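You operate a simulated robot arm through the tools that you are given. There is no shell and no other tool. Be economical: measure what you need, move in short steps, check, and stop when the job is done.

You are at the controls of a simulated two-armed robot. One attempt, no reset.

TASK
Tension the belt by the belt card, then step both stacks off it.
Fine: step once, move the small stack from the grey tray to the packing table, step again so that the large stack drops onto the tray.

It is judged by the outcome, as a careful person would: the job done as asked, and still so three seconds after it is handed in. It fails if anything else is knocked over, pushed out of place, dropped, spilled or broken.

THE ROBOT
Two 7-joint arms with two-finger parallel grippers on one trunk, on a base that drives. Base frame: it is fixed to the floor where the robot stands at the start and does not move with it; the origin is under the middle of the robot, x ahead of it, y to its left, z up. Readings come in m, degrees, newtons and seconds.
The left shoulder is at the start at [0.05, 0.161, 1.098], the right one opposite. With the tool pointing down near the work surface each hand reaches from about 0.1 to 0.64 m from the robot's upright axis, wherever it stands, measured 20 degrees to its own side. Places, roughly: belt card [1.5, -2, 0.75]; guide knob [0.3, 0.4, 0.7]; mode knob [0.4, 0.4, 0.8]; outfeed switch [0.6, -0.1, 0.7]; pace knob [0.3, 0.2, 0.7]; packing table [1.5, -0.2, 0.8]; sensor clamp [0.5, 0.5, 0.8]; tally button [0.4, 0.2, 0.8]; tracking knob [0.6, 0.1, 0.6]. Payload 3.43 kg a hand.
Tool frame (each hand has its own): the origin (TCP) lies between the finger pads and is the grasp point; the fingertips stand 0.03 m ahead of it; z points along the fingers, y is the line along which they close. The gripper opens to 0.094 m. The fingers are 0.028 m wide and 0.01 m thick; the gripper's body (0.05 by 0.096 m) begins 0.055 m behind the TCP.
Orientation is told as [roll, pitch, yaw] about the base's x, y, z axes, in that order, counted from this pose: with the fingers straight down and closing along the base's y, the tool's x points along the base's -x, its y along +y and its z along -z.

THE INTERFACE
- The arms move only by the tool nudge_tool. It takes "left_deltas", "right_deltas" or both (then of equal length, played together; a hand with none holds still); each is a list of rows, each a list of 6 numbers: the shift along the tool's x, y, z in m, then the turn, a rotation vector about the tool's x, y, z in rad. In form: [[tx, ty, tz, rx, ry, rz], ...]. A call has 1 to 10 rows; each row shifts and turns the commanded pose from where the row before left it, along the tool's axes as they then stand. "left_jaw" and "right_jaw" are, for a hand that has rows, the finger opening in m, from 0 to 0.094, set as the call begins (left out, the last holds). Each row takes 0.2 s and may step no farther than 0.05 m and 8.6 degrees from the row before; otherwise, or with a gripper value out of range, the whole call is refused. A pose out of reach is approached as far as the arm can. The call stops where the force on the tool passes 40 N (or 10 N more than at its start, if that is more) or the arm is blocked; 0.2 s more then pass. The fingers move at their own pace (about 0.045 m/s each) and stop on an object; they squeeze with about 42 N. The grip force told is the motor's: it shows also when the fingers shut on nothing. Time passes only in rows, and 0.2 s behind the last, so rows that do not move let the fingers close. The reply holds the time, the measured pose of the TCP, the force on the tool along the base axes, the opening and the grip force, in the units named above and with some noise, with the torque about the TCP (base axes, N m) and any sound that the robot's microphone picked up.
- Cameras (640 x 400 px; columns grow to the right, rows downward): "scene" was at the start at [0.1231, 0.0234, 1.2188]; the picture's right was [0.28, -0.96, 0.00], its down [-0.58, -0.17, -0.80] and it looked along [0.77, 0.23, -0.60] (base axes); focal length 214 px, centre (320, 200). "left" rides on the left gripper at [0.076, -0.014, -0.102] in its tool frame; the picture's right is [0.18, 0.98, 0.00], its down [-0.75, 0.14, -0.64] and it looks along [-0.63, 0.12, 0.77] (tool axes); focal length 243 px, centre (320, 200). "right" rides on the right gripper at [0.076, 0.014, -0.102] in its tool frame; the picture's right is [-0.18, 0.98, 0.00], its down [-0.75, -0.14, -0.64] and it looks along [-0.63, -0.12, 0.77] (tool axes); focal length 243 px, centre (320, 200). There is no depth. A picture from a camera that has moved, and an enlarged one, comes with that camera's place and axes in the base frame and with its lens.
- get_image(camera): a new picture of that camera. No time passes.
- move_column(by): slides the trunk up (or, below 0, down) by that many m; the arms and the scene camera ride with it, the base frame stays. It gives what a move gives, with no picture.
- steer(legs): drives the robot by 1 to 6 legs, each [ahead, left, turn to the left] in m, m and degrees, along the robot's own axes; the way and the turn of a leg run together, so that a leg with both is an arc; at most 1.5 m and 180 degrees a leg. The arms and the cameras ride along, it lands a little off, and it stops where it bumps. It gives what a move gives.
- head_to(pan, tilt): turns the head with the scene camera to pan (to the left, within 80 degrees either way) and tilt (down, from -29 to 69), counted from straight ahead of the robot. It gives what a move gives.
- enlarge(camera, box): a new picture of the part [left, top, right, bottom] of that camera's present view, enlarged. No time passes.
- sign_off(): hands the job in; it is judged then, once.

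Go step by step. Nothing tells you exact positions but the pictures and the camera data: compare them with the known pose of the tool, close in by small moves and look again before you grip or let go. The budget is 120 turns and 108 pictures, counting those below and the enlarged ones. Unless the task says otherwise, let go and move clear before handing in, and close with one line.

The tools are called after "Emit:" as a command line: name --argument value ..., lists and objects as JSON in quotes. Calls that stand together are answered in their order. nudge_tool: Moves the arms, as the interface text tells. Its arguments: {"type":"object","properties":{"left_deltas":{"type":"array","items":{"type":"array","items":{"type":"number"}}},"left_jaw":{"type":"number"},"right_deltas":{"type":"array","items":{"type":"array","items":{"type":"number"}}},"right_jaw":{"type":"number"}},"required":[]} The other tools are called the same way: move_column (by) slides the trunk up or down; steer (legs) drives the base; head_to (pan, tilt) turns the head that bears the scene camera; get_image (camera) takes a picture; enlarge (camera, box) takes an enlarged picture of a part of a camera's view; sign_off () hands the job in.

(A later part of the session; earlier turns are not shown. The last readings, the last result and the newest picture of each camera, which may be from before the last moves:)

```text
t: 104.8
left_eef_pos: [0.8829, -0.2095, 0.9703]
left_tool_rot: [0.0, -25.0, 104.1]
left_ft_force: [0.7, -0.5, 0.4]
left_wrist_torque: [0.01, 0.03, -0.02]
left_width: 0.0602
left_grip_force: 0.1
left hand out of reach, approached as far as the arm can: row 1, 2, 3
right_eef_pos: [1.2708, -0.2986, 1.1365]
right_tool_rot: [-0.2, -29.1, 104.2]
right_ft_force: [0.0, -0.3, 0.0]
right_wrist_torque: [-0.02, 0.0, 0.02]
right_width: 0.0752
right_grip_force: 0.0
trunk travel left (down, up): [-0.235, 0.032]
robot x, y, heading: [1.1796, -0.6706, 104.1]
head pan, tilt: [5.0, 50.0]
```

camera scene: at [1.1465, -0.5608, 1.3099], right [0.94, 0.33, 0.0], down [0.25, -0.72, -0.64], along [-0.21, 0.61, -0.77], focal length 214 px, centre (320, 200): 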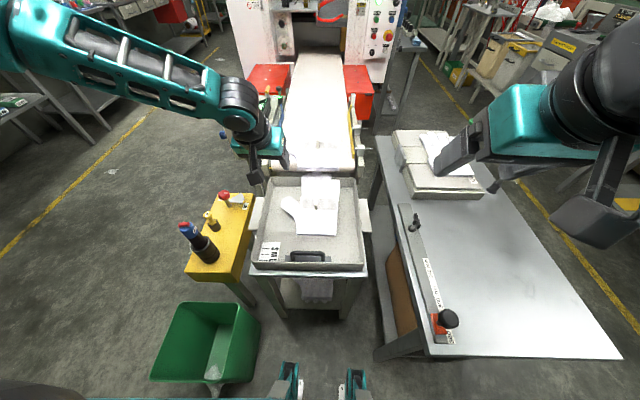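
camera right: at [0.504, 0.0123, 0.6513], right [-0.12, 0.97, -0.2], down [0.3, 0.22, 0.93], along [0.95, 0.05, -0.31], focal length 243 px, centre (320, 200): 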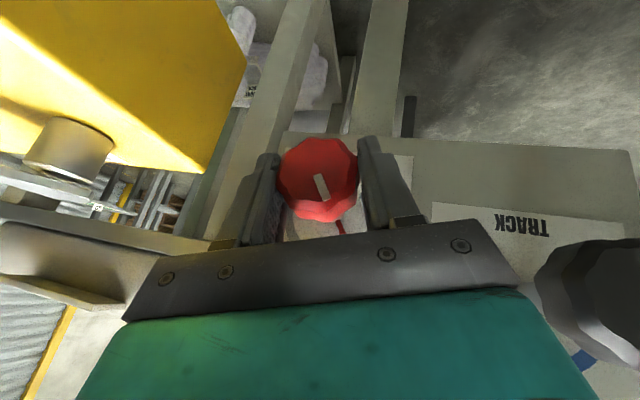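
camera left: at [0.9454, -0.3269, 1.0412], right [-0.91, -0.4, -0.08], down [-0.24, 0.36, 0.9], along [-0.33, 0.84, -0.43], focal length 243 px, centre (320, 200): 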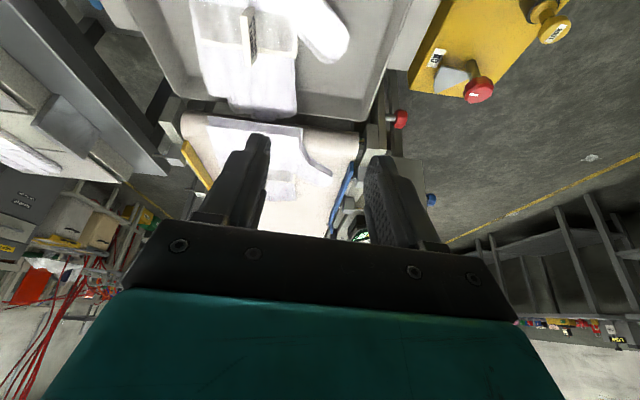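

Emit:
nudge_tool --left_deltas '[[-0.017, 0, -0.036, 0, 0, 0], [-0.017, 0, -0.036, 0, 0, 0], [-0.036, 0, 0.017, 0, 0, 0], [-0.036, 0, 0.017, 0, 0, 0], [-0.036, 0, 0.017, 0, 0, 0]]'

Emit:
get_image --camera "scene"

```text
t: 106.0
left_eef_pos: [0.8349, -0.1362, 1.0588]
left_tool_rot: [-0.2, -25.0, 104.1]
left_ft_force: [0.0, 0.3, 0.6]
left_wrist_torque: [-0.02, 0.01, -0.02]
left_width: 0.0602
left_grip_force: 0.0
left hand out of reach, approached as far as the arm can: row 4, 5
right_eef_pos: [1.2706, -0.2994, 1.1365]
right_tool_rot: [-0.2, -29.1, 104.1]
right_ft_force: [-0.3, 0.3, -0.3]
right_wrist_torque: [0.0, 0.02, 0.0]
right_width: 0.075
right_grip_force: 0.0
trunk travel left (down, up): [-0.235, 0.032]
robot x, y, heading: [1.183, -0.6736, 104.4]
head pan, tilt: [5.0, 50.0]
```

```text
44 pictures are left
camera scene: at [1.1466, -0.5608, 1.3099], right [0.94, 0.33, 0.0], down [0.25, -0.72, -0.64], along [-0.21, 0.61, -0.77], focal length 214 px, centre (320, 200)
```

scene: 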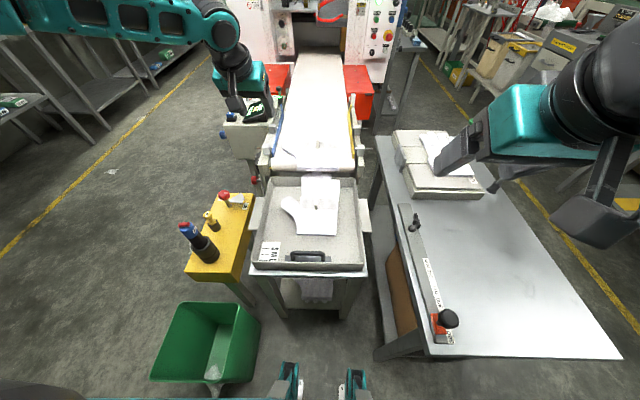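

The right arm is in a better elbow posture, so I use it: tuck the left hand back, turn the robot 16° left, and extend the right hand over the tray at height.

Emit:
nudge_tool --left_deltas '[[0.036, 0, -0.017, 0, 0, 0], [0.036, 0, -0.017, 0, 0, 0], [0.036, 0, -0.017, 0, 0, 0], [0.036, 0, -0.017, 0, 0, 0], [0.036, 0, -0.017, 0, 0, 0]]'

Emit:
steer --legs '[[0, 0, 16]]'

Emit:
nudge_tool --right_deltas '[[-0.033, 0.01, 0.019, 0, 0, 0], [-0.033, 0.01, 0.019, 0, 0, 0], [-0.033, 0.01, 0.019, 0, 0, 0], [-0.033, 0.01, 0.019, 0, 0, 0], [-0.033, 0.01, 0.019, 0, 0, 0], [-0.033, 0.01, 0.019, 0, 0, 0]]'

Emit:
get_image --camera "scene"

```text
t: 107.2
left_eef_pos: [0.8829, -0.3299, 1.0616]
left_tool_rot: [0.0, -25.0, 104.2]
left_ft_force: [0.8, 0.0, 0.0]
left_wrist_torque: [0.03, 0.03, -0.04]
left_width: 0.06
left_grip_force: 0.1
right_eef_pos: [1.2715, -0.2987, 1.1375]
right_tool_rot: [-0.2, -29.1, 104.1]
right_ft_force: [-0.1, 0.6, -0.4]
right_wrist_torque: [-0.01, 0.01, -0.01]
right_width: 0.0751
right_grip_force: 0.1
trunk travel left (down, up): [-0.235, 0.032]
robot x, y, heading: [1.1802, -0.671, 104.3]
head pan, tilt: [5.0, 50.0]
```

```text
t: 108.5
left_eef_pos: [0.8003, -0.4239, 1.0606]
left_tool_rot: [0.0, -25.0, 120.2]
left_ft_force: [0.2, 0.0, 0.0]
left_wrist_torque: [-0.03, -0.02, 0.0]
left_width: 0.0601
left_grip_force: 0.1
right_eef_pos: [1.1638, -0.2889, 1.137]
right_tool_rot: [-0.2, -29.1, 120.1]
right_ft_force: [0.9, 0.5, 0.3]
right_wrist_torque: [-0.01, -0.02, -0.02]
right_width: 0.0749
right_grip_force: 0.1
trunk travel left (down, up): [-0.235, 0.032]
robot x, y, heading: [1.1825, -0.6745, 120.3]
head pan, tilt: [5.0, 50.0]
```

```text
t: 109.9
left_eef_pos: [0.7994, -0.4246, 1.0598]
left_tool_rot: [0.1, -25.0, 120.2]
left_ft_force: [0.3, 0.5, -0.8]
left_wrist_torque: [0.02, 0.02, 0.01]
left_width: 0.0598
left_grip_force: 0.0
right_eef_pos: [0.9968, -0.122, 1.1329]
right_tool_rot: [-0.2, -29.1, 120.1]
right_ft_force: [1.0, 0.5, -0.7]
right_wrist_torque: [0.0, 0.01, 0.03]
right_width: 0.075
right_grip_force: 0.0
trunk travel left (down, up): [-0.235, 0.032]
robot x, y, heading: [1.1821, -0.67, 120.1]
head pan, tilt: [5.0, 50.0]
```

```text
43 pictures are left
camera scene: at [1.1166, -0.5748, 1.3099], right [0.82, 0.58, 0.0], down [0.44, -0.63, -0.64], along [-0.37, 0.53, -0.77], focal length 214 px, centre (320, 200)
```

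scene: 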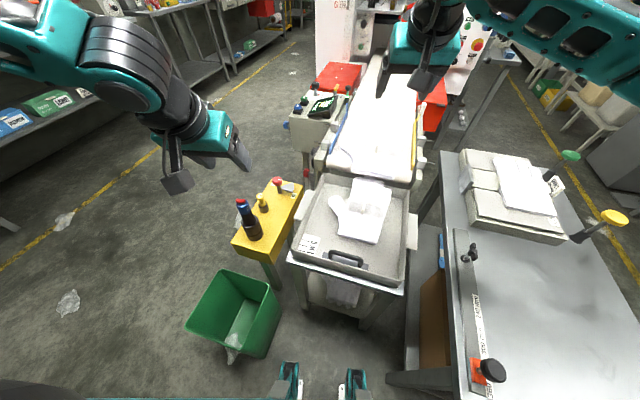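

The right arm extends well. I yaw the hand to line up with the card, descend partway, and look with the wrist camera.

Emit:
nudge_tool --right_deltas '[[0, 0, 0, 0.065, 0, 0.118], [0, 0, 0, 0.065, 0, 0.118], [0.0194, 0, 0.035, 0, 0, 0], [0.0194, 0, 0.035, 0, 0, 0], [0.0194, 0, 0.035, 0, 0, 0], [0.0194, 0, 0.035, 0, 0, 0], [0.0194, 0, 0.035, 0, 0, 0]]' --right_jaw 0.06

Emit:
get_image --camera "right"

Emit:
get_image --camera "scene"

```text
t: 111.5
left_eef_pos: [0.7991, -0.4243, 1.0604]
left_tool_rot: [0.0, -25.0, 120.2]
left_ft_force: [0.3, -0.4, -0.2]
left_wrist_torque: [-0.01, -0.01, 0.0]
left_width: 0.06
left_grip_force: 0.1
right_eef_pos: [0.9994, -0.1187, 0.9321]
right_tool_rot: [-0.1, -29.1, 104.5]
right_ft_force: [0.2, -0.4, 0.0]
right_wrist_torque: [0.01, -0.01, 0.0]
right_width: 0.0602
right_grip_force: 0.1
trunk travel left (down, up): [-0.235, 0.032]
robot x, y, heading: [1.1789, -0.6664, 120.1]
head pan, tilt: [5.0, 50.0]
```

```text
42 pictures are left
camera right: at [1.0139, -0.2356, 0.9853], right [-0.99, -0.09, 0.09], down [0.05, 0.37, 0.93], along [-0.12, 0.92, -0.36], focal length 243 px, centre (320, 200)
```

right: 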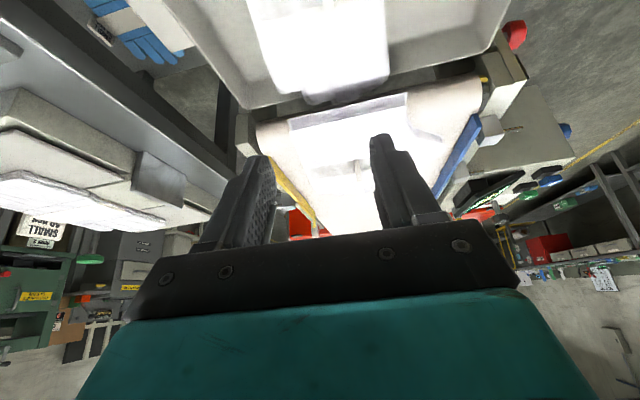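

```text
41 pictures are left
camera scene: at [1.1171, -0.5747, 1.31], right [0.82, 0.58, 0.0], down [0.44, -0.63, -0.64], along [-0.37, 0.53, -0.77], focal length 214 px, centre (320, 200)
```

scene: 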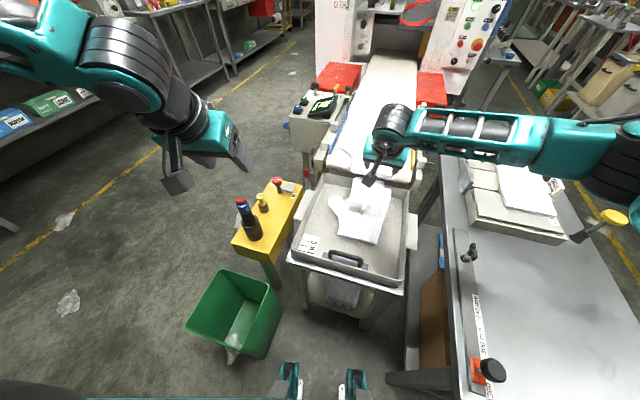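

Emit:
enlarge --camera "scene" --box '[310, 140, 430, 260]'

Emit:
enlarge --camera "right" --box '[200, 0, 440, 160]'

```text
3.33 times, centred on (370, 200) of scene
camera zoom: at [1.1171, -0.5747, 1.31], right [0.82, 0.58, 0.0], down [0.44, -0.63, -0.64], along [-0.37, 0.53, -0.77], focal length 715 px, centre (153, 200)
```

zoom: 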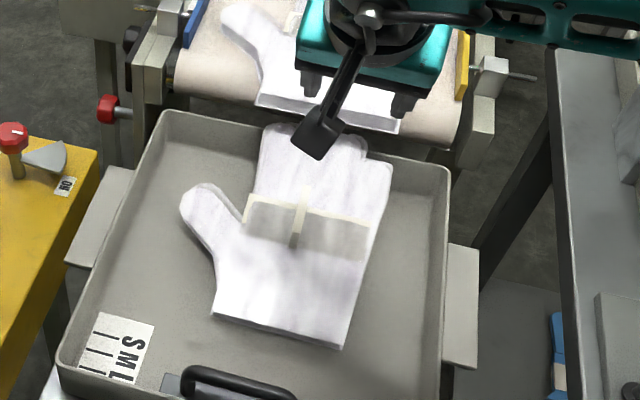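

```text
2.50 times, centred on (320, 80) of right
camera zoom: at [1.0139, -0.2356, 0.9853], right [-0.99, -0.09, 0.09], down [0.05, 0.37, 0.93], along [-0.12, 0.92, -0.36], focal length 606 px, centre (320, 500)
```

zoom: 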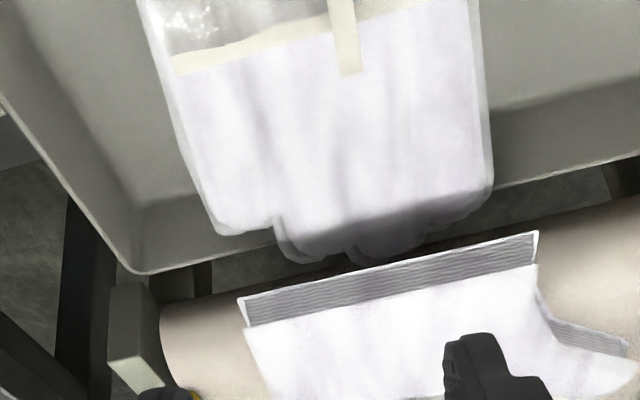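

The card's far top corner triangulates to about [0.966, -0.080, 0.744]; its centre is about [0.974, -0.107, 0.722]. I go to 6 cm above that and check.

Emit:
nudge_tool --right_deltas '[[0.0165, 0.0073, 0.0412, 0, 0, 0], [0.0165, 0.0073, 0.0412, 0, 0, 0], [0.0165, 0.0073, 0.0412, 0, 0, 0]]'

Emit:
enlarge --camera "right" --box '[200, 0, 440, 200]'

Emit:
enlarge --camera "scene" --box '[310, 140, 430, 260]'

```text
t: 112.3
left_eef_pos: [0.7995, -0.4243, 1.0604]
left_tool_rot: [0.0, -25.0, 120.1]
left_ft_force: [0.5, -0.8, 0.1]
left_wrist_torque: [0.02, -0.01, 0.01]
left_width: 0.06
left_grip_force: 0.1
right_eef_pos: [0.9741, -0.1092, 0.8005]
right_tool_rot: [-0.1, -29.2, 104.6]
right_ft_force: [0.7, 0.3, -0.5]
right_wrist_torque: [-0.02, 0.0, 0.01]
right_width: 0.0599
right_grip_force: 0.1
trunk travel left (down, up): [-0.235, 0.032]
robot x, y, heading: [1.1826, -0.6692, 120.2]
head pan, tilt: [5.0, 50.0]
```

```text
2.00 times, centred on (320, 100) of right
camera zoom: at [0.9883, -0.2247, 0.854], right [-0.99, -0.09, 0.09], down [0.05, 0.37, 0.93], along [-0.12, 0.92, -0.36], focal length 485 px, centre (320, 400)
```

zoom: 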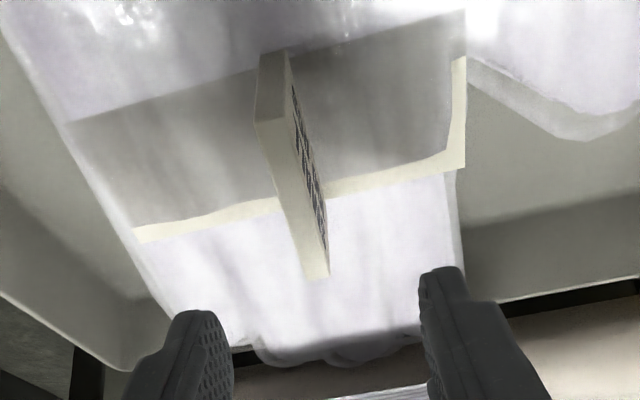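

```text
3.33 times, centred on (370, 200) of scene
camera zoom: at [1.1168, -0.5748, 1.3099], right [0.82, 0.58, 0.0], down [0.44, -0.63, -0.64], along [-0.37, 0.53, -0.77], focal length 715 px, centre (153, 200)
```

zoom: 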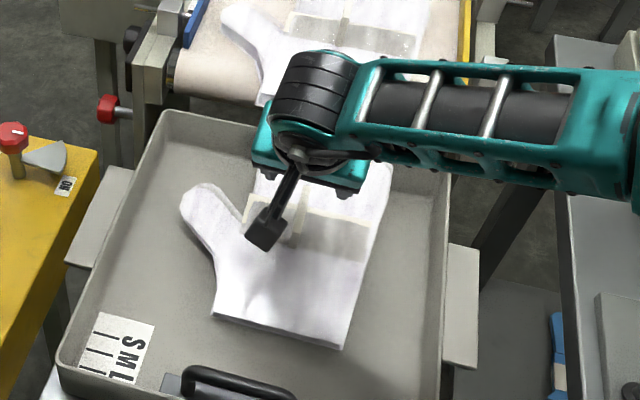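

The card is between the fingers and aligned within a couple of degrees. I descend 6 cm and close gently on it.

Emit:
nudge_tool --right_deltas '[[0.0145, 0, 0.0262, 0, 0, 0], [0.0145, 0, 0.0262, 0, 0, 0]]'

Emit:
enlarge --camera "right" --box '[200, 0, 440, 200]'

```text
t: 112.9
left_eef_pos: [0.7999, -0.4244, 1.0609]
left_tool_rot: [0.0, -25.0, 120.2]
left_ft_force: [-0.7, 0.1, -0.1]
left_wrist_torque: [-0.01, 0.01, -0.01]
left_width: 0.0601
left_grip_force: 0.1
right_eef_pos: [0.974, -0.1092, 0.7408]
right_tool_rot: [-0.1, -29.2, 104.5]
right_ft_force: [-0.1, 0.0, -0.4]
right_wrist_torque: [-0.03, -0.03, -0.03]
right_width: 0.0602
right_grip_force: 0.0
trunk travel left (down, up): [-0.235, 0.032]
robot x, y, heading: [1.1841, -0.6717, 119.9]
head pan, tilt: [5.0, 50.0]
```

```text
2.00 times, centred on (320, 100) of right
camera zoom: at [0.9889, -0.2245, 0.7943], right [-0.99, -0.09, 0.09], down [0.05, 0.37, 0.93], along [-0.12, 0.92, -0.36], focal length 485 px, centre (320, 400)
```

zoom: 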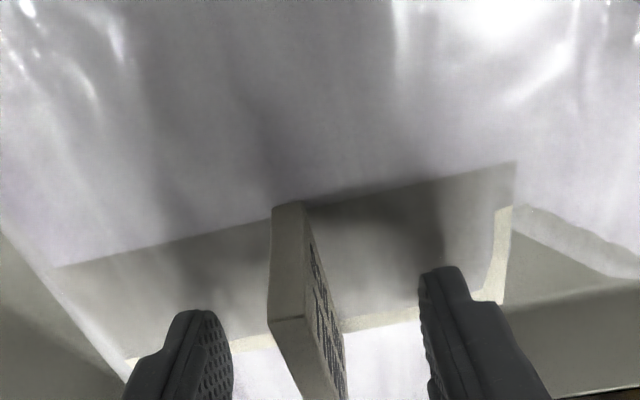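

Emit:
nudge_tool --right_deltas '[[0, 0, 0, 0, 0, 0], [0, 0, 0, 0, 0, 0], [0, 0, 0, 0, 0, 0], [0, 0, 0, 0, 0, 0], [0, 0, 0, 0, 0, 0]]' --right_jaw 0.0

Emit:
enlarge --camera "right" --box '[200, 0, 440, 200]'

```text
t: 114.1
left_eef_pos: [0.7993, -0.4246, 1.0601]
left_tool_rot: [0.0, -25.0, 120.2]
left_ft_force: [0.1, -0.1, 0.1]
left_wrist_torque: [-0.01, -0.02, -0.01]
left_width: 0.0603
left_grip_force: 0.0
right_eef_pos: [0.9739, -0.1079, 0.7411]
right_tool_rot: [-0.1, -29.1, 104.6]
right_ft_force: [-0.1, -1.3, 1.3]
right_wrist_torque: [0.08, 0.04, -0.02]
right_width: 0.0125
right_grip_force: 41.8
trunk travel left (down, up): [-0.235, 0.032]
robot x, y, heading: [1.1811, -0.6741, 120.2]
head pan, tilt: [5.0, 50.0]
```

```text
2.00 times, centred on (320, 100) of right
camera zoom: at [0.9888, -0.2247, 0.7947], right [-0.99, -0.09, 0.09], down [0.05, 0.37, 0.93], along [-0.12, 0.92, -0.36], focal length 485 px, centre (320, 400)
```

zoom: 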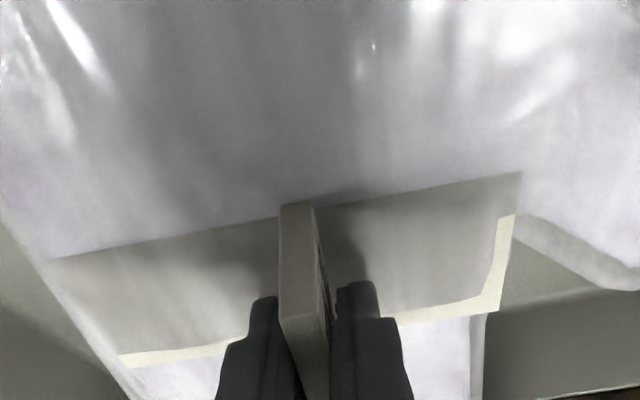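

The jaw holds a sturdy 12.5 mm tab. I lift gently and check weight and hold.

Emit:
nudge_tool --right_deltas '[[-0.0097, 0, -0.0175, 0, 0, 0], [-0.0097, 0, -0.0175, 0, 0, 0], [-0.0097, 0, -0.0175, 0, 0, 0]]'

Emit:
get_image --camera "scene"

```text
t: 114.9
left_eef_pos: [0.8, -0.424, 1.0603]
left_tool_rot: [-0.1, -25.0, 120.3]
left_ft_force: [0.1, -0.6, -0.2]
left_wrist_torque: [0.01, 0.01, -0.02]
left_width: 0.0602
left_grip_force: 0.1
right_eef_pos: [0.9732, -0.109, 0.8024]
right_tool_rot: [-0.1, -29.2, 104.6]
right_ft_force: [0.2, -0.6, 0.2]
right_wrist_torque: [0.03, 0.0, 0.0]
right_width: 0.0
right_grip_force: 32.9
trunk travel left (down, up): [-0.235, 0.032]
robot x, y, heading: [1.1838, -0.6732, 120.2]
head pan, tilt: [5.0, 50.0]
```

```text
34 pictures are left
camera scene: at [1.1172, -0.5751, 1.3099], right [0.82, 0.58, 0.0], down [0.44, -0.63, -0.64], along [-0.37, 0.53, -0.77], focal length 214 px, centre (320, 200)
```

scene: 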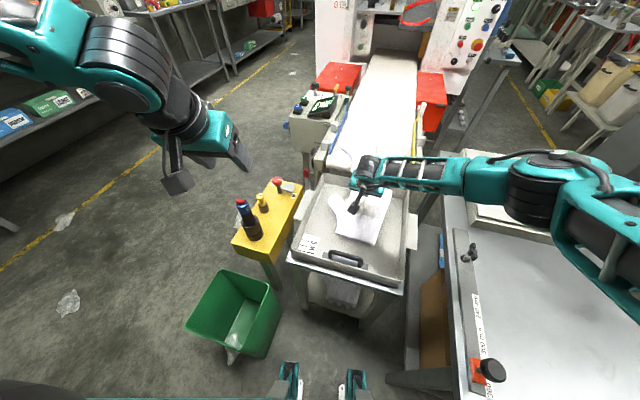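

It slipped off the tab. I look at how the stack sits now.

Emit:
enlarge --camera "right" --box '[160, 0, 480, 200]'

Emit:
enlarge --camera "scene" --box '[290, 150, 430, 280]'

```text
2.00 times, centred on (320, 100) of right
camera zoom: at [0.9879, -0.225, 0.8551], right [-0.99, -0.09, 0.09], down [0.05, 0.37, 0.93], along [-0.12, 0.92, -0.36], focal length 485 px, centre (320, 400)
```

zoom: 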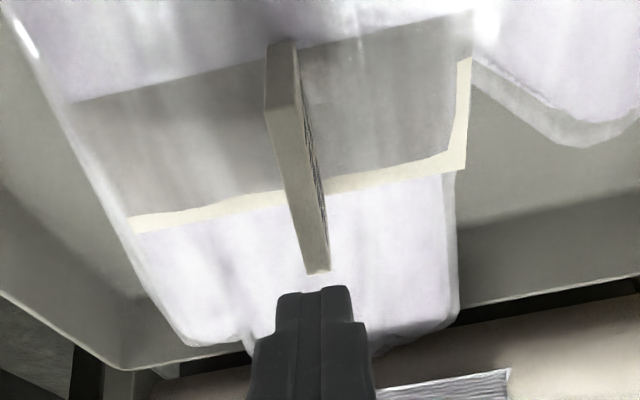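

```text
3.08 times, centred on (360, 215) of scene
camera zoom: at [1.1172, -0.5751, 1.3099], right [0.82, 0.58, 0.0], down [0.44, -0.63, -0.64], along [-0.37, 0.53, -0.77], focal length 660 px, centre (197, 154)
```

zoom: 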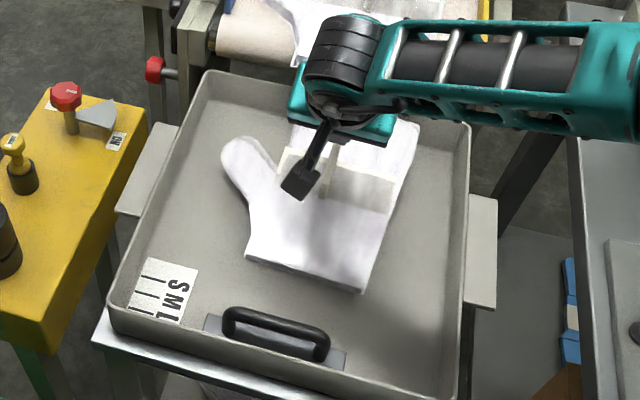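

The stack hasn't moved. I retry with a deeper grip, and lift only a little to read the load.

Emit:
nudge_tool --right_deltas '[[0, 0, 0, 0, 0, 0], [0, 0, 0, 0, 0, 0], [0, 0, 0, 0, 0, 0]]' --right_jaw 0.04

Emit:
nudge_tool --right_deltas '[[0.0145, 0, 0.0262, 0, 0, 0], [0.0145, 0, 0.0262, 0, 0, 0], [0.0024, 0, 0.0044, 0, 0, 0], [0.0024, 0, 0.0044, 0, 0, 0], [0.0024, 0, 0.0044, 0, 0, 0]]'

```text
t: 115.7
left_eef_pos: [0.7996, -0.4234, 1.0608]
left_tool_rot: [0.0, -25.0, 120.3]
left_ft_force: [0.6, 0.3, 0.0]
left_wrist_torque: [0.05, -0.04, -0.03]
left_width: 0.0599
left_grip_force: 0.0
right_eef_pos: [0.9733, -0.109, 0.8021]
right_tool_rot: [-0.1, -29.1, 104.7]
right_ft_force: [1.2, -0.2, -0.7]
right_wrist_torque: [0.01, -0.01, 0.03]
right_width: 0.0399
right_grip_force: 0.1
trunk travel left (down, up): [-0.235, 0.032]
robot x, y, heading: [1.1835, -0.6714, 120.2]
head pan, tilt: [5.0, 50.0]
```

```text
t: 116.9
left_eef_pos: [0.8005, -0.4249, 1.0612]
left_tool_rot: [0.1, -25.1, 120.1]
left_ft_force: [0.3, 0.4, 0.1]
left_wrist_torque: [-0.02, 0.02, -0.01]
left_width: 0.06
left_grip_force: 0.0
right_eef_pos: [0.9699, -0.1063, 0.7382]
right_tool_rot: [0.1, -29.9, 104.4]
right_ft_force: [1.8, -4.0, 20.0]
right_wrist_torque: [-0.05, -0.14, 0.02]
right_width: 0.0391
right_grip_force: 0.0
trunk travel left (down, up): [-0.235, 0.032]
robot x, y, heading: [1.1788, -0.672, 120.3]
head pan, tilt: [5.0, 50.0]
stopped in row 5 (right hand): the force on the tool passed its limit (the readings are from after the stop); the commanded pose is now the measured one
```

The fingertips touched the stack top at TCP 0.738. I ease off 2 mm, close, and lift 8 mm to read the load.

Emit:
nudge_tool --right_deltas '[[-0.001, 0, -0.0018, 0, 0, 0], [0, 0, 0, 0, 0, 0], [0, 0, 0, 0, 0, 0], [0, 0, 0, 0, 0, 0], [0, 0, 0, 0, 0, 0]]' --right_jaw 0.0

Emit:
nudge_tool --right_deltas '[[-0.0019, 0, -0.0035, 0, 0, 0], [-0.0019, 0, -0.0035, 0, 0, 0]]'

```text
t: 118.1
left_eef_pos: [0.8003, -0.426, 1.0609]
left_tool_rot: [0.0, -25.1, 120.2]
left_ft_force: [0.0, -0.7, 0.6]
left_wrist_torque: [-0.01, 0.0, 0.04]
left_width: 0.0599
left_grip_force: 0.1
right_eef_pos: [0.9705, -0.1081, 0.7365]
right_tool_rot: [0.1, -29.7, 104.6]
right_ft_force: [-5.9, -4.0, 20.9]
right_wrist_torque: [-0.24, -0.04, 0.23]
right_width: 0.0126
right_grip_force: 42.3
trunk travel left (down, up): [-0.235, 0.032]
robot x, y, heading: [1.1802, -0.6723, 120.1]
head pan, tilt: [5.0, 50.0]
```

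```text
t: 118.7
left_eef_pos: [0.7995, -0.4229, 1.0609]
left_tool_rot: [0.0, -24.9, 120.2]
left_ft_force: [-0.4, 0.6, -0.4]
left_wrist_torque: [-0.02, -0.02, 0.03]
left_width: 0.0599
left_grip_force: 0.1
right_eef_pos: [0.9745, -0.1066, 0.7409]
right_tool_rot: [-0.2, -29.4, 104.4]
right_ft_force: [0.7, 0.1, -0.8]
right_wrist_torque: [0.01, 0.0, 0.0]
right_width: 0.0127
right_grip_force: 41.8
trunk travel left (down, up): [-0.235, 0.032]
robot x, y, heading: [1.1829, -0.6724, 120.2]
head pan, tilt: [5.0, 50.0]
```

Emit:
nudge_tool --right_deltas '[[-0.0019, 0, -0.0035, 0, 0, 0]]'

Emit:
nudge_tool --right_deltas '[[-0.0019, 0, -0.0035, 0, 0, 0]]'

Emit:
nudge_tool --right_deltas '[[-0.0019, 0, -0.0035, 0, 0, 0]]'

Emit:
enlarge --camera "right" --box '[160, 0, 480, 200]'

```text
t: 119.1
left_eef_pos: [0.8005, -0.4236, 1.0603]
left_tool_rot: [-0.1, -25.0, 120.1]
left_ft_force: [-0.8, -0.6, -0.5]
left_wrist_torque: [0.02, -0.01, 0.04]
left_width: 0.0598
left_grip_force: 0.0
right_eef_pos: [0.9723, -0.1082, 0.7457]
right_tool_rot: [-0.1, -29.4, 104.5]
right_ft_force: [0.2, 0.3, -0.4]
right_wrist_torque: [0.01, -0.02, 0.01]
right_width: 0.0125
right_grip_force: 42.3
trunk travel left (down, up): [-0.235, 0.032]
robot x, y, heading: [1.1817, -0.6693, 120.1]
head pan, tilt: [5.0, 50.0]
```

```text
t: 119.5
left_eef_pos: [0.7994, -0.4241, 1.061]
left_tool_rot: [0.0, -25.0, 120.1]
left_ft_force: [-0.2, -0.4, 0.3]
left_wrist_torque: [-0.02, -0.05, 0.02]
left_width: 0.0599
left_grip_force: 0.1
right_eef_pos: [0.9718, -0.108, 0.7499]
right_tool_rot: [0.0, -29.5, 104.5]
right_ft_force: [0.6, -0.6, -0.8]
right_wrist_torque: [-0.02, 0.01, -0.04]
right_width: 0.0127
right_grip_force: 42.2
trunk travel left (down, up): [-0.235, 0.032]
robot x, y, heading: [1.1861, -0.6711, 120.1]
head pan, tilt: [5.0, 50.0]
```

```text
t: 119.9
left_eef_pos: [0.7996, -0.425, 1.061]
left_tool_rot: [0.0, -25.0, 120.2]
left_ft_force: [0.2, 0.8, -0.3]
left_wrist_torque: [-0.04, -0.04, -0.01]
left_width: 0.0599
left_grip_force: 0.0
right_eef_pos: [0.9729, -0.1074, 0.7547]
right_tool_rot: [0.0, -29.5, 104.5]
right_ft_force: [0.1, -0.8, -0.5]
right_wrist_torque: [0.01, 0.0, 0.02]
right_width: 0.0126
right_grip_force: 42.3
trunk travel left (down, up): [-0.235, 0.032]
robot x, y, heading: [1.1837, -0.67, 120.2]
head pan, tilt: [5.0, 50.0]
```

```text
2.00 times, centred on (320, 100) of right
camera zoom: at [0.9866, -0.223, 0.8074], right [-0.99, -0.09, 0.09], down [0.05, 0.36, 0.93], along [-0.12, 0.93, -0.36], focal length 485 px, centre (320, 400)
```

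zoom: 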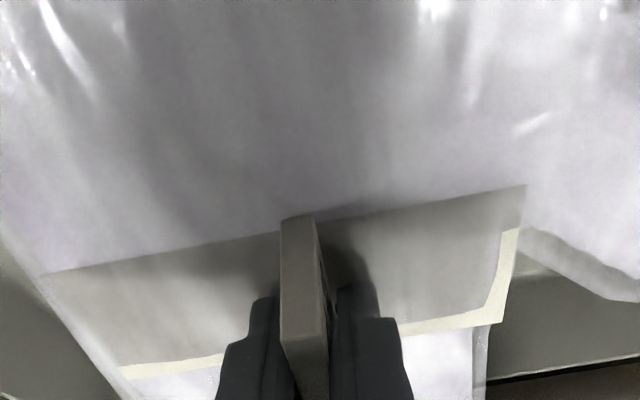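

The tab now comes along with the jaw, so the stack is light; earlier it probably snagged under the belt end. I pull it back toward me a few centimetres before lifting further.

Emit:
nudge_tool --right_deltas '[[0.0088, 0, -0.0049, 0, 0, 0], [0.0088, 0, -0.0049, 0, 0, 0], [0.0088, 0, -0.0049, 0, 0, 0], [0.0088, 0, -0.0049, 0, 0, 0], [-0.0019, 0, -0.0035, 0, 0, 0], [-0.0019, 0, -0.0035, 0, 0, 0]]'

Emit:
enlarge --camera "scene" --box '[290, 150, 430, 280]'

Emit:
enlarge --camera "right" --box '[160, 0, 480, 200]'

```text
t: 121.3
left_eef_pos: [0.8007, -0.4243, 1.06]
left_tool_rot: [-0.1, -24.9, 120.1]
left_ft_force: [0.2, 0.0, 0.8]
left_wrist_torque: [0.03, 0.0, 0.01]
left_width: 0.0601
left_grip_force: 0.1
right_eef_pos: [0.9824, -0.1457, 0.7631]
right_tool_rot: [0.0, -29.5, 104.5]
right_ft_force: [1.4, -0.3, -0.2]
right_wrist_torque: [-0.01, -0.02, -0.03]
right_width: 0.0127
right_grip_force: 41.9
trunk travel left (down, up): [-0.235, 0.032]
robot x, y, heading: [1.1793, -0.6701, 119.9]
head pan, tilt: [5.0, 50.0]
```

```text
3.08 times, centred on (360, 215) of scene
camera zoom: at [1.1174, -0.5751, 1.3099], right [0.82, 0.58, 0.0], down [0.44, -0.63, -0.64], along [-0.37, 0.53, -0.77], focal length 660 px, centre (197, 154)
```

zoom: 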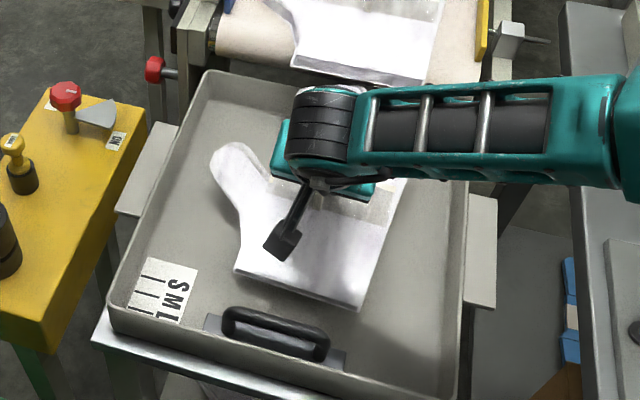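

```text
2.00 times, centred on (320, 100) of right
camera zoom: at [0.9967, -0.2623, 0.8148], right [-0.99, -0.09, 0.09], down [0.05, 0.36, 0.93], along [-0.12, 0.93, -0.36], focal length 485 px, centre (320, 400)
```

zoom: 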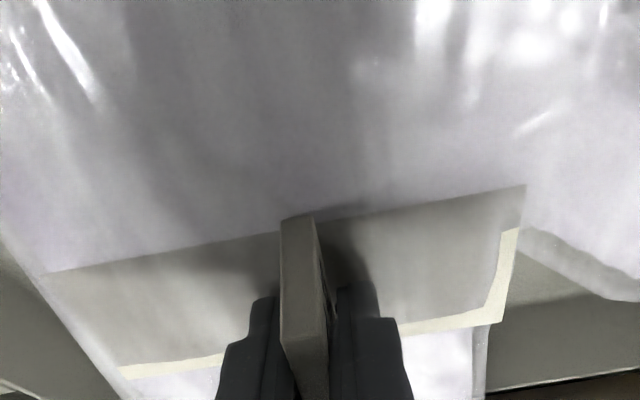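

The stack follows the hand. I continue lifting slowly.

Emit:
nudge_tool --right_deltas '[[-0.0048, 0, -0.0087, 0, 0, 0], [-0.0048, 0, -0.0087, 0, 0, 0], [-0.0048, 0, -0.0087, 0, 0, 0], [-0.0048, 0, -0.0087, 0, 0, 0], [-0.0048, 0, -0.0087, 0, 0, 0], [-0.0048, 0, -0.0087, 0, 0, 0], [-0.0048, 0, -0.0087, 0, 0, 0], [-0.0048, 0, -0.0087, 0, 0, 0], [-0.0048, 0, -0.0087, 0, 0, 0], [-0.0048, 0, -0.0087, 0, 0, 0]]'

Emit:
get_image --camera "scene"

```text
t: 123.5
left_eef_pos: [0.8, -0.4236, 1.0594]
left_tool_rot: [0.0, -25.0, 120.1]
left_ft_force: [-0.1, 0.2, -1.0]
left_wrist_torque: [0.02, -0.02, 0.01]
left_width: 0.0602
left_grip_force: 0.1
right_eef_pos: [0.9832, -0.1474, 0.8621]
right_tool_rot: [0.0, -29.5, 104.6]
right_ft_force: [0.1, 0.3, -1.0]
right_wrist_torque: [0.0, 0.0, 0.01]
right_width: 0.0127
right_grip_force: 41.8
trunk travel left (down, up): [-0.235, 0.032]
robot x, y, heading: [1.185, -0.6695, 120.2]
head pan, tilt: [5.0, 50.0]
```

```text
28 pictures are left
camera scene: at [1.1174, -0.5751, 1.3099], right [0.82, 0.58, 0.0], down [0.44, -0.63, -0.64], along [-0.37, 0.53, -0.77], focal length 214 px, centre (320, 200)
```

scene: 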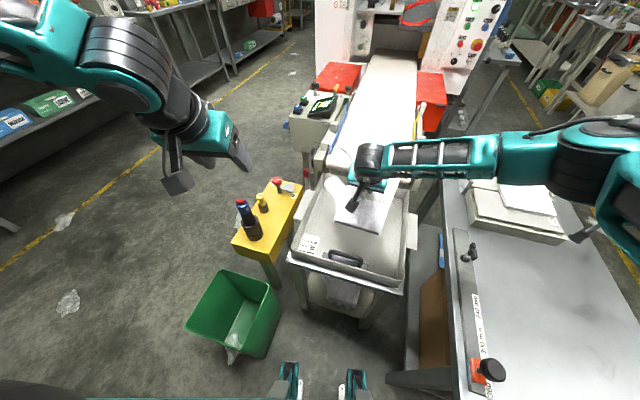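

Held firmly. I lift higher, then back away and slide right so that the stack comes over the free area of the packing table.

Emit:
nudge_tool --right_deltas '[[-0.0073, 0, -0.0131, 0, 0, 0], [-0.0073, 0, -0.0131, 0, 0, 0], [-0.0073, 0, -0.0131, 0, 0, 0], [-0.0073, 0, -0.0131, 0, 0, 0], [-0.0073, 0, -0.0131, 0, 0, 0], [-0.0073, 0, -0.0131, 0, 0, 0], [-0.0073, 0, -0.0131, 0, 0, 0], [-0.0073, 0, -0.0131, 0, 0, 0]]'

Emit:
steer --legs '[[-0.14, 0, 0], [-0.142, 0, 0], [0, -0.22, 0], [0, -0.216, 0]]'

Emit:
get_image --camera "scene"

```text
t: 125.3
left_eef_pos: [0.7994, -0.4232, 1.0613]
left_tool_rot: [-0.1, -24.9, 120.1]
left_ft_force: [0.0, -0.1, 0.3]
left_wrist_torque: [-0.01, -0.02, -0.01]
left_width: 0.0601
left_grip_force: 0.2
right_eef_pos: [0.9829, -0.1479, 0.9812]
right_tool_rot: [0.0, -29.5, 104.5]
right_ft_force: [0.1, 0.7, -1.3]
right_wrist_torque: [0.01, 0.02, 0.01]
right_width: 0.0128
right_grip_force: 41.5
trunk travel left (down, up): [-0.235, 0.032]
robot x, y, heading: [1.1834, -0.6728, 120.2]
head pan, tilt: [5.0, 50.0]
```

```text
t: 130.1
left_eef_pos: [1.3173, -0.451, 1.0613]
left_tool_rot: [-0.1, -24.9, 120.0]
left_ft_force: [0.6, 0.0, -1.0]
left_wrist_torque: [0.0, 0.02, 0.01]
left_width: 0.06
left_grip_force: 0.1
right_eef_pos: [1.5019, -0.1756, 0.9814]
right_tool_rot: [0.2, -29.4, 104.4]
right_ft_force: [0.6, 0.8, -1.0]
right_wrist_torque: [-0.02, 0.0, 0.02]
right_width: 0.0127
right_grip_force: 41.8
trunk travel left (down, up): [-0.235, 0.032]
robot x, y, heading: [1.6959, -0.7004, 119.9]
head pan, tilt: [5.0, 50.0]
```

```text
27 pictures are left
camera scene: at [1.6353, -0.6027, 1.3099], right [0.82, 0.57, 0.0], down [0.44, -0.63, -0.64], along [-0.37, 0.53, -0.77], focal length 214 px, centre (320, 200)
```

scene: 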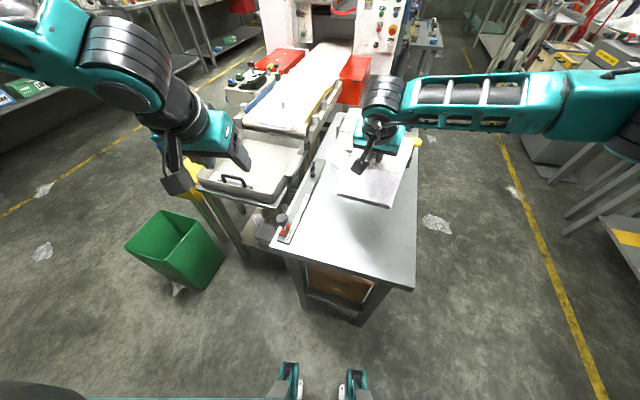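

It's over the table. I lower slowly and check clearances before touchdown.

Emit:
nudge_tool --right_deltas '[[0.007, 0, 0.0127, 0, 0, 0], [0.007, 0, 0.0127, 0, 0, 0], [0.007, 0, 0.0127, 0, 0, 0], [0.007, 0, 0.0127, 0, 0, 0], [0.007, 0, 0.0127, 0, 0, 0], [0.007, 0, 0.0127, 0, 0, 0], [0.007, 0, 0.0127, 0, 0, 0], [0.007, 0, 0.0127, 0, 0, 0], [0.007, 0, 0.0127, 0, 0, 0]]'

Emit:
enlarge --camera "scene" --box '[260, 90, 460, 300]'

Emit:
get_image --camera "right"

```text
t: 132.1
left_eef_pos: [1.3172, -0.4503, 1.061]
left_tool_rot: [0.0, -24.9, 120.1]
left_ft_force: [0.7, 0.1, 0.3]
left_wrist_torque: [0.01, -0.01, -0.02]
left_width: 0.0601
left_grip_force: 0.0
right_eef_pos: [1.5011, -0.1747, 0.8499]
right_tool_rot: [0.1, -29.5, 104.3]
right_ft_force: [-0.3, 0.2, -0.8]
right_wrist_torque: [-0.01, -0.02, 0.02]
right_width: 0.0128
right_grip_force: 41.8
trunk travel left (down, up): [-0.235, 0.032]
robot x, y, heading: [1.6986, -0.7001, 119.8]
head pan, tilt: [5.0, 50.0]
```

```text
1.90 times, centred on (360, 195) of scene
camera zoom: at [1.6347, -0.6029, 1.3099], right [0.82, 0.57, 0.0], down [0.44, -0.63, -0.64], along [-0.37, 0.53, -0.77], focal length 408 px, centre (244, 210)
```

zoom: 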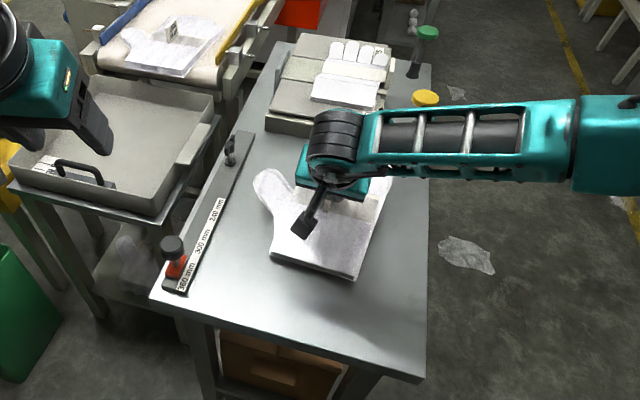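

```text
25 pictures are left
camera right: at [1.5157, -0.2903, 0.9027], right [-0.99, -0.09, 0.09], down [0.05, 0.36, 0.93], along [-0.12, 0.93, -0.36], focal length 243 px, centre (320, 200)
```

right: 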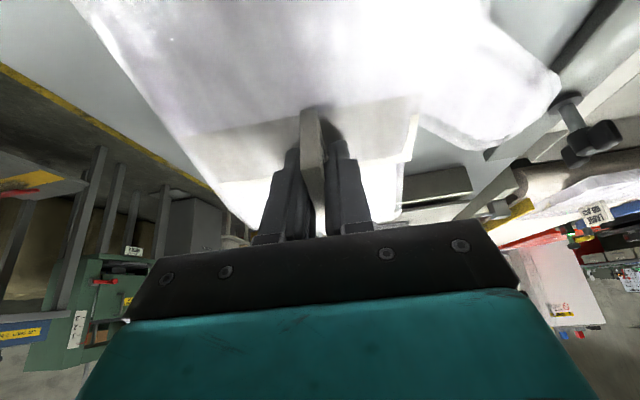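

There's room toward the near edge, so I shift back 3 cm for clearance from the box, then lower until it touches.

Emit:
nudge_tool --right_deltas '[[0.0131, 0, -0.0073, 0, 0, 0], [0.0131, 0, -0.0073, 0, 0, 0], [0.0049, 0, 0.0087, 0, 0, 0], [0.0049, 0, 0.0087, 0, 0, 0], [0.0049, 0, 0.0087, 0, 0, 0], [0.0024, 0, 0.0044, 0, 0, 0]]'

Emit:
nudge_tool --right_deltas '[[0.0024, 0, 0.0044, 0, 0, 0], [0.0015, 0, 0.0026, 0, 0, 0]]'

Emit:
nudge_tool --right_deltas '[[0.0015, 0, 0.0026, 0, 0, 0], [0.0015, 0, 0.0026, 0, 0, 0]]'

Emit:
enlarge --camera "scene" --box '[260, 90, 460, 300]'

```text
t: 133.5
left_eef_pos: [1.3179, -0.4516, 1.061]
left_tool_rot: [0.1, -25.1, 120.0]
left_ft_force: [0.7, -0.3, 0.9]
left_wrist_torque: [-0.03, 0.01, -0.01]
left_width: 0.0598
left_grip_force: 0.0
right_eef_pos: [1.5077, -0.2033, 0.8156]
right_tool_rot: [0.2, -29.6, 104.3]
right_ft_force: [-1.1, 4.0, 12.2]
right_wrist_torque: [-1.16, -0.29, -0.07]
right_width: 0.0129
right_grip_force: 41.6
trunk travel left (down, up): [-0.235, 0.032]
robot x, y, heading: [1.6973, -0.7001, 119.9]
head pan, tilt: [5.0, 50.0]
```

```text
t: 134.1
left_eef_pos: [1.3188, -0.4519, 1.0618]
left_tool_rot: [0.0, -25.2, 119.9]
left_ft_force: [0.0, -0.6, 0.1]
left_wrist_torque: [-0.01, -0.01, -0.01]
left_width: 0.0601
left_grip_force: 0.1
right_eef_pos: [1.5079, -0.2036, 0.8128]
right_tool_rot: [0.2, -30.0, 104.3]
right_ft_force: [4.6, -0.8, 33.1]
right_wrist_torque: [-0.88, -0.3, -0.06]
right_width: 0.0129
right_grip_force: 42.4
trunk travel left (down, up): [-0.235, 0.032]
robot x, y, heading: [1.6975, -0.6982, 120.3]
head pan, tilt: [5.0, 50.0]
```

```text
t: 134.5
left_eef_pos: [1.3176, -0.4514, 1.0604]
left_tool_rot: [0.0, -25.1, 120.1]
left_ft_force: [-0.2, 0.4, 0.7]
left_wrist_torque: [0.0, -0.01, -0.01]
left_width: 0.06
left_grip_force: 0.1
right_eef_pos: [1.5045, -0.2, 0.8123]
right_tool_rot: [0.5, -30.1, 104.1]
right_ft_force: [0.8, -1.1, 17.1]
right_wrist_torque: [-1.11, -0.67, 0.02]
right_width: 0.0129
right_grip_force: 41.8
trunk travel left (down, up): [-0.235, 0.032]
robot x, y, heading: [1.6984, -0.7016, 119.8]
head pan, tilt: [5.0, 50.0]
stopped in row 2 (right hand): the force on the tool passed its limit (the readings are from after the stop); the commanded pose is now the measured one
```

```text
1.90 times, centred on (360, 195) of scene
camera zoom: at [1.6351, -0.6038, 1.3097], right [0.82, 0.57, 0.0], down [0.44, -0.63, -0.64], along [-0.37, 0.53, -0.77], focal length 408 px, centre (244, 210)
```

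zoom: 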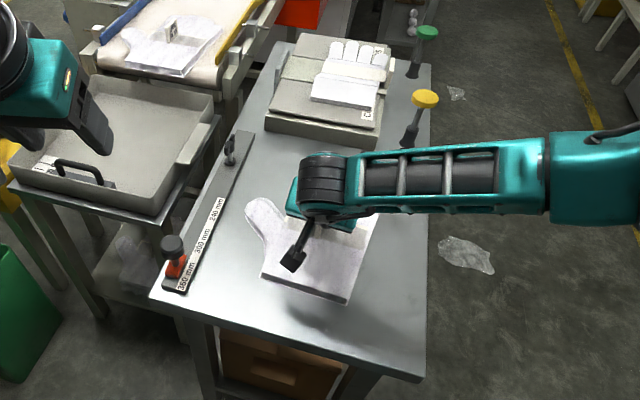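

It's down on the table with torque showing contact. I release and back up along the tool axis.

Emit:
nudge_tool --right_deltas '[[0, 0, 0, 0, 0, 0], [0, 0, 0, 0, 0, 0], [0, 0, 0, 0, 0, 0], [0, 0, 0, 0, 0, 0]]' --right_jaw 0.05

Emit:
nudge_tool --right_deltas '[[0, 0, -0.02, 0, 0, 0], [0, 0, -0.03, 0, 0, 0], [0, 0, -0.04, 0, 0, 0], [-0.0146, 0, -0.0263, 0, 0, 0], [-0.0194, 0, -0.035, 0, 0, 0], [-0.0194, 0, -0.035, 0, 0, 0]]'

Emit:
get_image --camera "scene"

```text
t: 135.5
left_eef_pos: [1.3185, -0.4516, 1.0613]
left_tool_rot: [-0.1, -25.1, 120.0]
left_ft_force: [0.6, -0.2, 0.3]
left_wrist_torque: [-0.02, -0.03, -0.01]
left_width: 0.0598
left_grip_force: 0.2
right_eef_pos: [1.5043, -0.202, 0.8125]
right_tool_rot: [0.4, -30.0, 104.3]
right_ft_force: [-6.4, -0.7, 23.8]
right_wrist_torque: [0.19, -0.17, 0.13]
right_width: 0.047
right_grip_force: 0.1
trunk travel left (down, up): [-0.235, 0.032]
robot x, y, heading: [1.6973, -0.6966, 119.8]
head pan, tilt: [5.0, 50.0]
```

```text
t: 136.9
left_eef_pos: [1.318, -0.4505, 1.0614]
left_tool_rot: [0.0, -25.1, 120.0]
left_ft_force: [0.0, -0.3, -0.4]
left_wrist_torque: [0.0, -0.01, -0.02]
left_width: 0.06
left_grip_force: 0.0
right_eef_pos: [1.5196, -0.246, 0.9981]
right_tool_rot: [0.3, -29.9, 104.3]
right_ft_force: [-0.1, 0.0, -0.9]
right_wrist_torque: [-0.01, 0.0, -0.04]
right_width: 0.0498
right_grip_force: 0.1
trunk travel left (down, up): [-0.235, 0.032]
robot x, y, heading: [1.6988, -0.7007, 119.9]
head pan, tilt: [5.0, 50.0]
```

```text
23 pictures are left
camera scene: at [1.635, -0.6034, 1.3099], right [0.82, 0.57, 0.0], down [0.44, -0.63, -0.64], along [-0.37, 0.53, -0.77], focal length 214 px, centre (320, 200)
```

scene: 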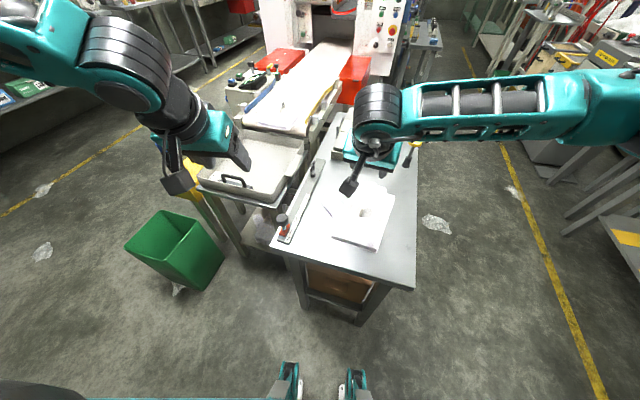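

The small stack lies flat on the packing table. I drive back to the console the way I came, to step again.

Emit:
steer --legs '[[-0.1, 0, 0], [0, 0.45, 0], [0, 0, -120], [0, -0.2, 0], [-1.5, 0, 0]]'

Emit:
nudge_tool --left_deltas '[[0, 0, 0, 0, 0.145, 0], [0, 0, 0, 0, 0.145, 0], [0, 0, 0, 0, 0.145, 0], [-0.035, 0, 0, 0, 0, 0], [-0.035, 0, 0, 0, 0, 0]]' --left_jaw 0.0

```text
t: 153.5
left_eef_pos: [0.2745, -1.0114, 1.0621]
left_tool_rot: [0.0, -25.0, -0.2]
left_ft_force: [0.7, -0.3, 0.7]
left_wrist_torque: [0.0, -0.01, -0.02]
left_width: 0.0602
left_grip_force: 0.1
right_eef_pos: [0.3516, -1.2868, 0.9981]
right_tool_rot: [0.2, -30.0, -15.9]
right_ft_force: [-0.6, -0.4, 0.3]
right_wrist_torque: [0.0, 0.0, 0.02]
right_width: 0.0499
right_grip_force: 0.1
trunk travel left (down, up): [-0.235, 0.032]
robot x, y, heading: [-0.1286, -1.2152, 0.0]
head pan, tilt: [5.0, 50.0]
```

```text
t: 154.7
left_eef_pos: [0.3444, -1.0103, 1.0611]
left_tool_rot: [-0.2, 0.0, -0.2]
left_ft_force: [0.4, -0.2, -0.2]
left_wrist_torque: [0.0, 0.03, -0.02]
left_width: 0.0001
left_grip_force: 33.6
right_eef_pos: [0.3518, -1.2871, 0.9977]
right_tool_rot: [0.2, -29.7, -15.9]
right_ft_force: [-0.4, -0.5, 0.5]
right_wrist_torque: [0.0, 0.0, -0.01]
right_width: 0.0497
right_grip_force: 0.1
trunk travel left (down, up): [-0.235, 0.032]
robot x, y, heading: [-0.1313, -1.214, -0.2]
head pan, tilt: [5.0, 50.0]
```

Emit:
steer --legs '[[-0.179, 0, 0], [0, 1.097, 0], [0, 0, 16.6], [0.31, 0, 0]]'

Emit:
head_to --pan -5 --tilt 40

Emit:
get_image --camera "scene"

Emit:
get_image --camera "left"

```text
t: 164.0
left_eef_pos: [0.3901, 0.2954, 1.0609]
left_tool_rot: [0.0, -0.1, 16.5]
left_ft_force: [-0.3, 0.0, 0.0]
left_wrist_torque: [-0.01, -0.01, -0.01]
left_width: 0.0
left_grip_force: 32.4
right_eef_pos: [0.4761, 0.0313, 0.9976]
right_tool_rot: [0.2, -29.8, 0.8]
right_ft_force: [-0.3, 0.0, 0.1]
right_wrist_torque: [0.02, 0.04, 0.02]
right_width: 0.0498
right_grip_force: 0.0
trunk travel left (down, up): [-0.235, 0.032]
robot x, y, heading: [-0.0064, -0.0404, 16.4]
head pan, tilt: [5.0, 50.0]
```

```text
t: 164.8
left_eef_pos: [0.3897, 0.2957, 1.0616]
left_tool_rot: [0.0, -0.1, 16.4]
left_ft_force: [0.0, 0.2, 0.2]
left_wrist_torque: [0.01, 0.0, 0.01]
left_width: 0.0
left_grip_force: 33.0
right_eef_pos: [0.4765, 0.0314, 0.9985]
right_tool_rot: [0.2, -29.7, 0.8]
right_ft_force: [0.0, 0.6, -0.1]
right_wrist_torque: [-0.02, 0.03, 0.03]
right_width: 0.0501
right_grip_force: 0.0
trunk travel left (down, up): [-0.235, 0.032]
robot x, y, heading: [-0.0106, -0.0369, 16.6]
head pan, tilt: [-5.0, 40.0]
```

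```text
22 pictures are left
camera scene: at [0.1144, -0.0116, 1.3241], right [0.2, -0.98, 0.0], down [-0.63, -0.13, -0.77], along [0.75, 0.15, -0.64], focal length 214 px, centre (320, 200)
```

scene: 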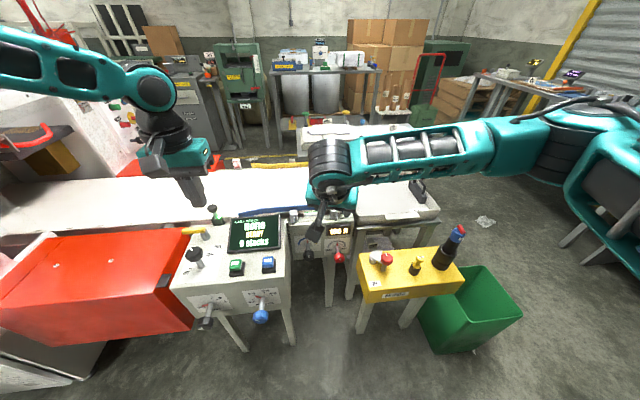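

```text
21 pictures are left
camera left: at [0.3206, 0.2598, 1.1641], right [-0.46, 0.89, 0.0], down [0.68, 0.35, 0.64], along [0.57, 0.29, -0.77], focal length 243 px, centre (320, 200)
```

left: 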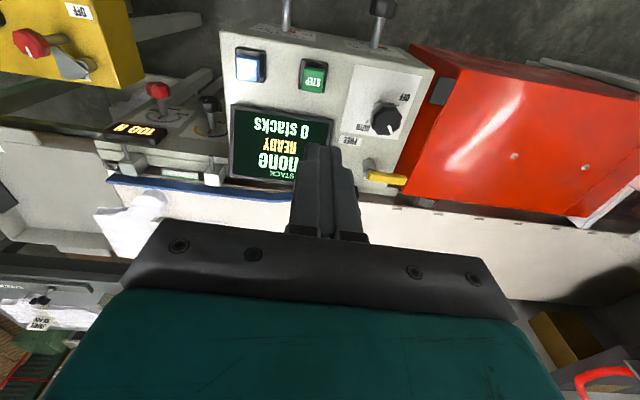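

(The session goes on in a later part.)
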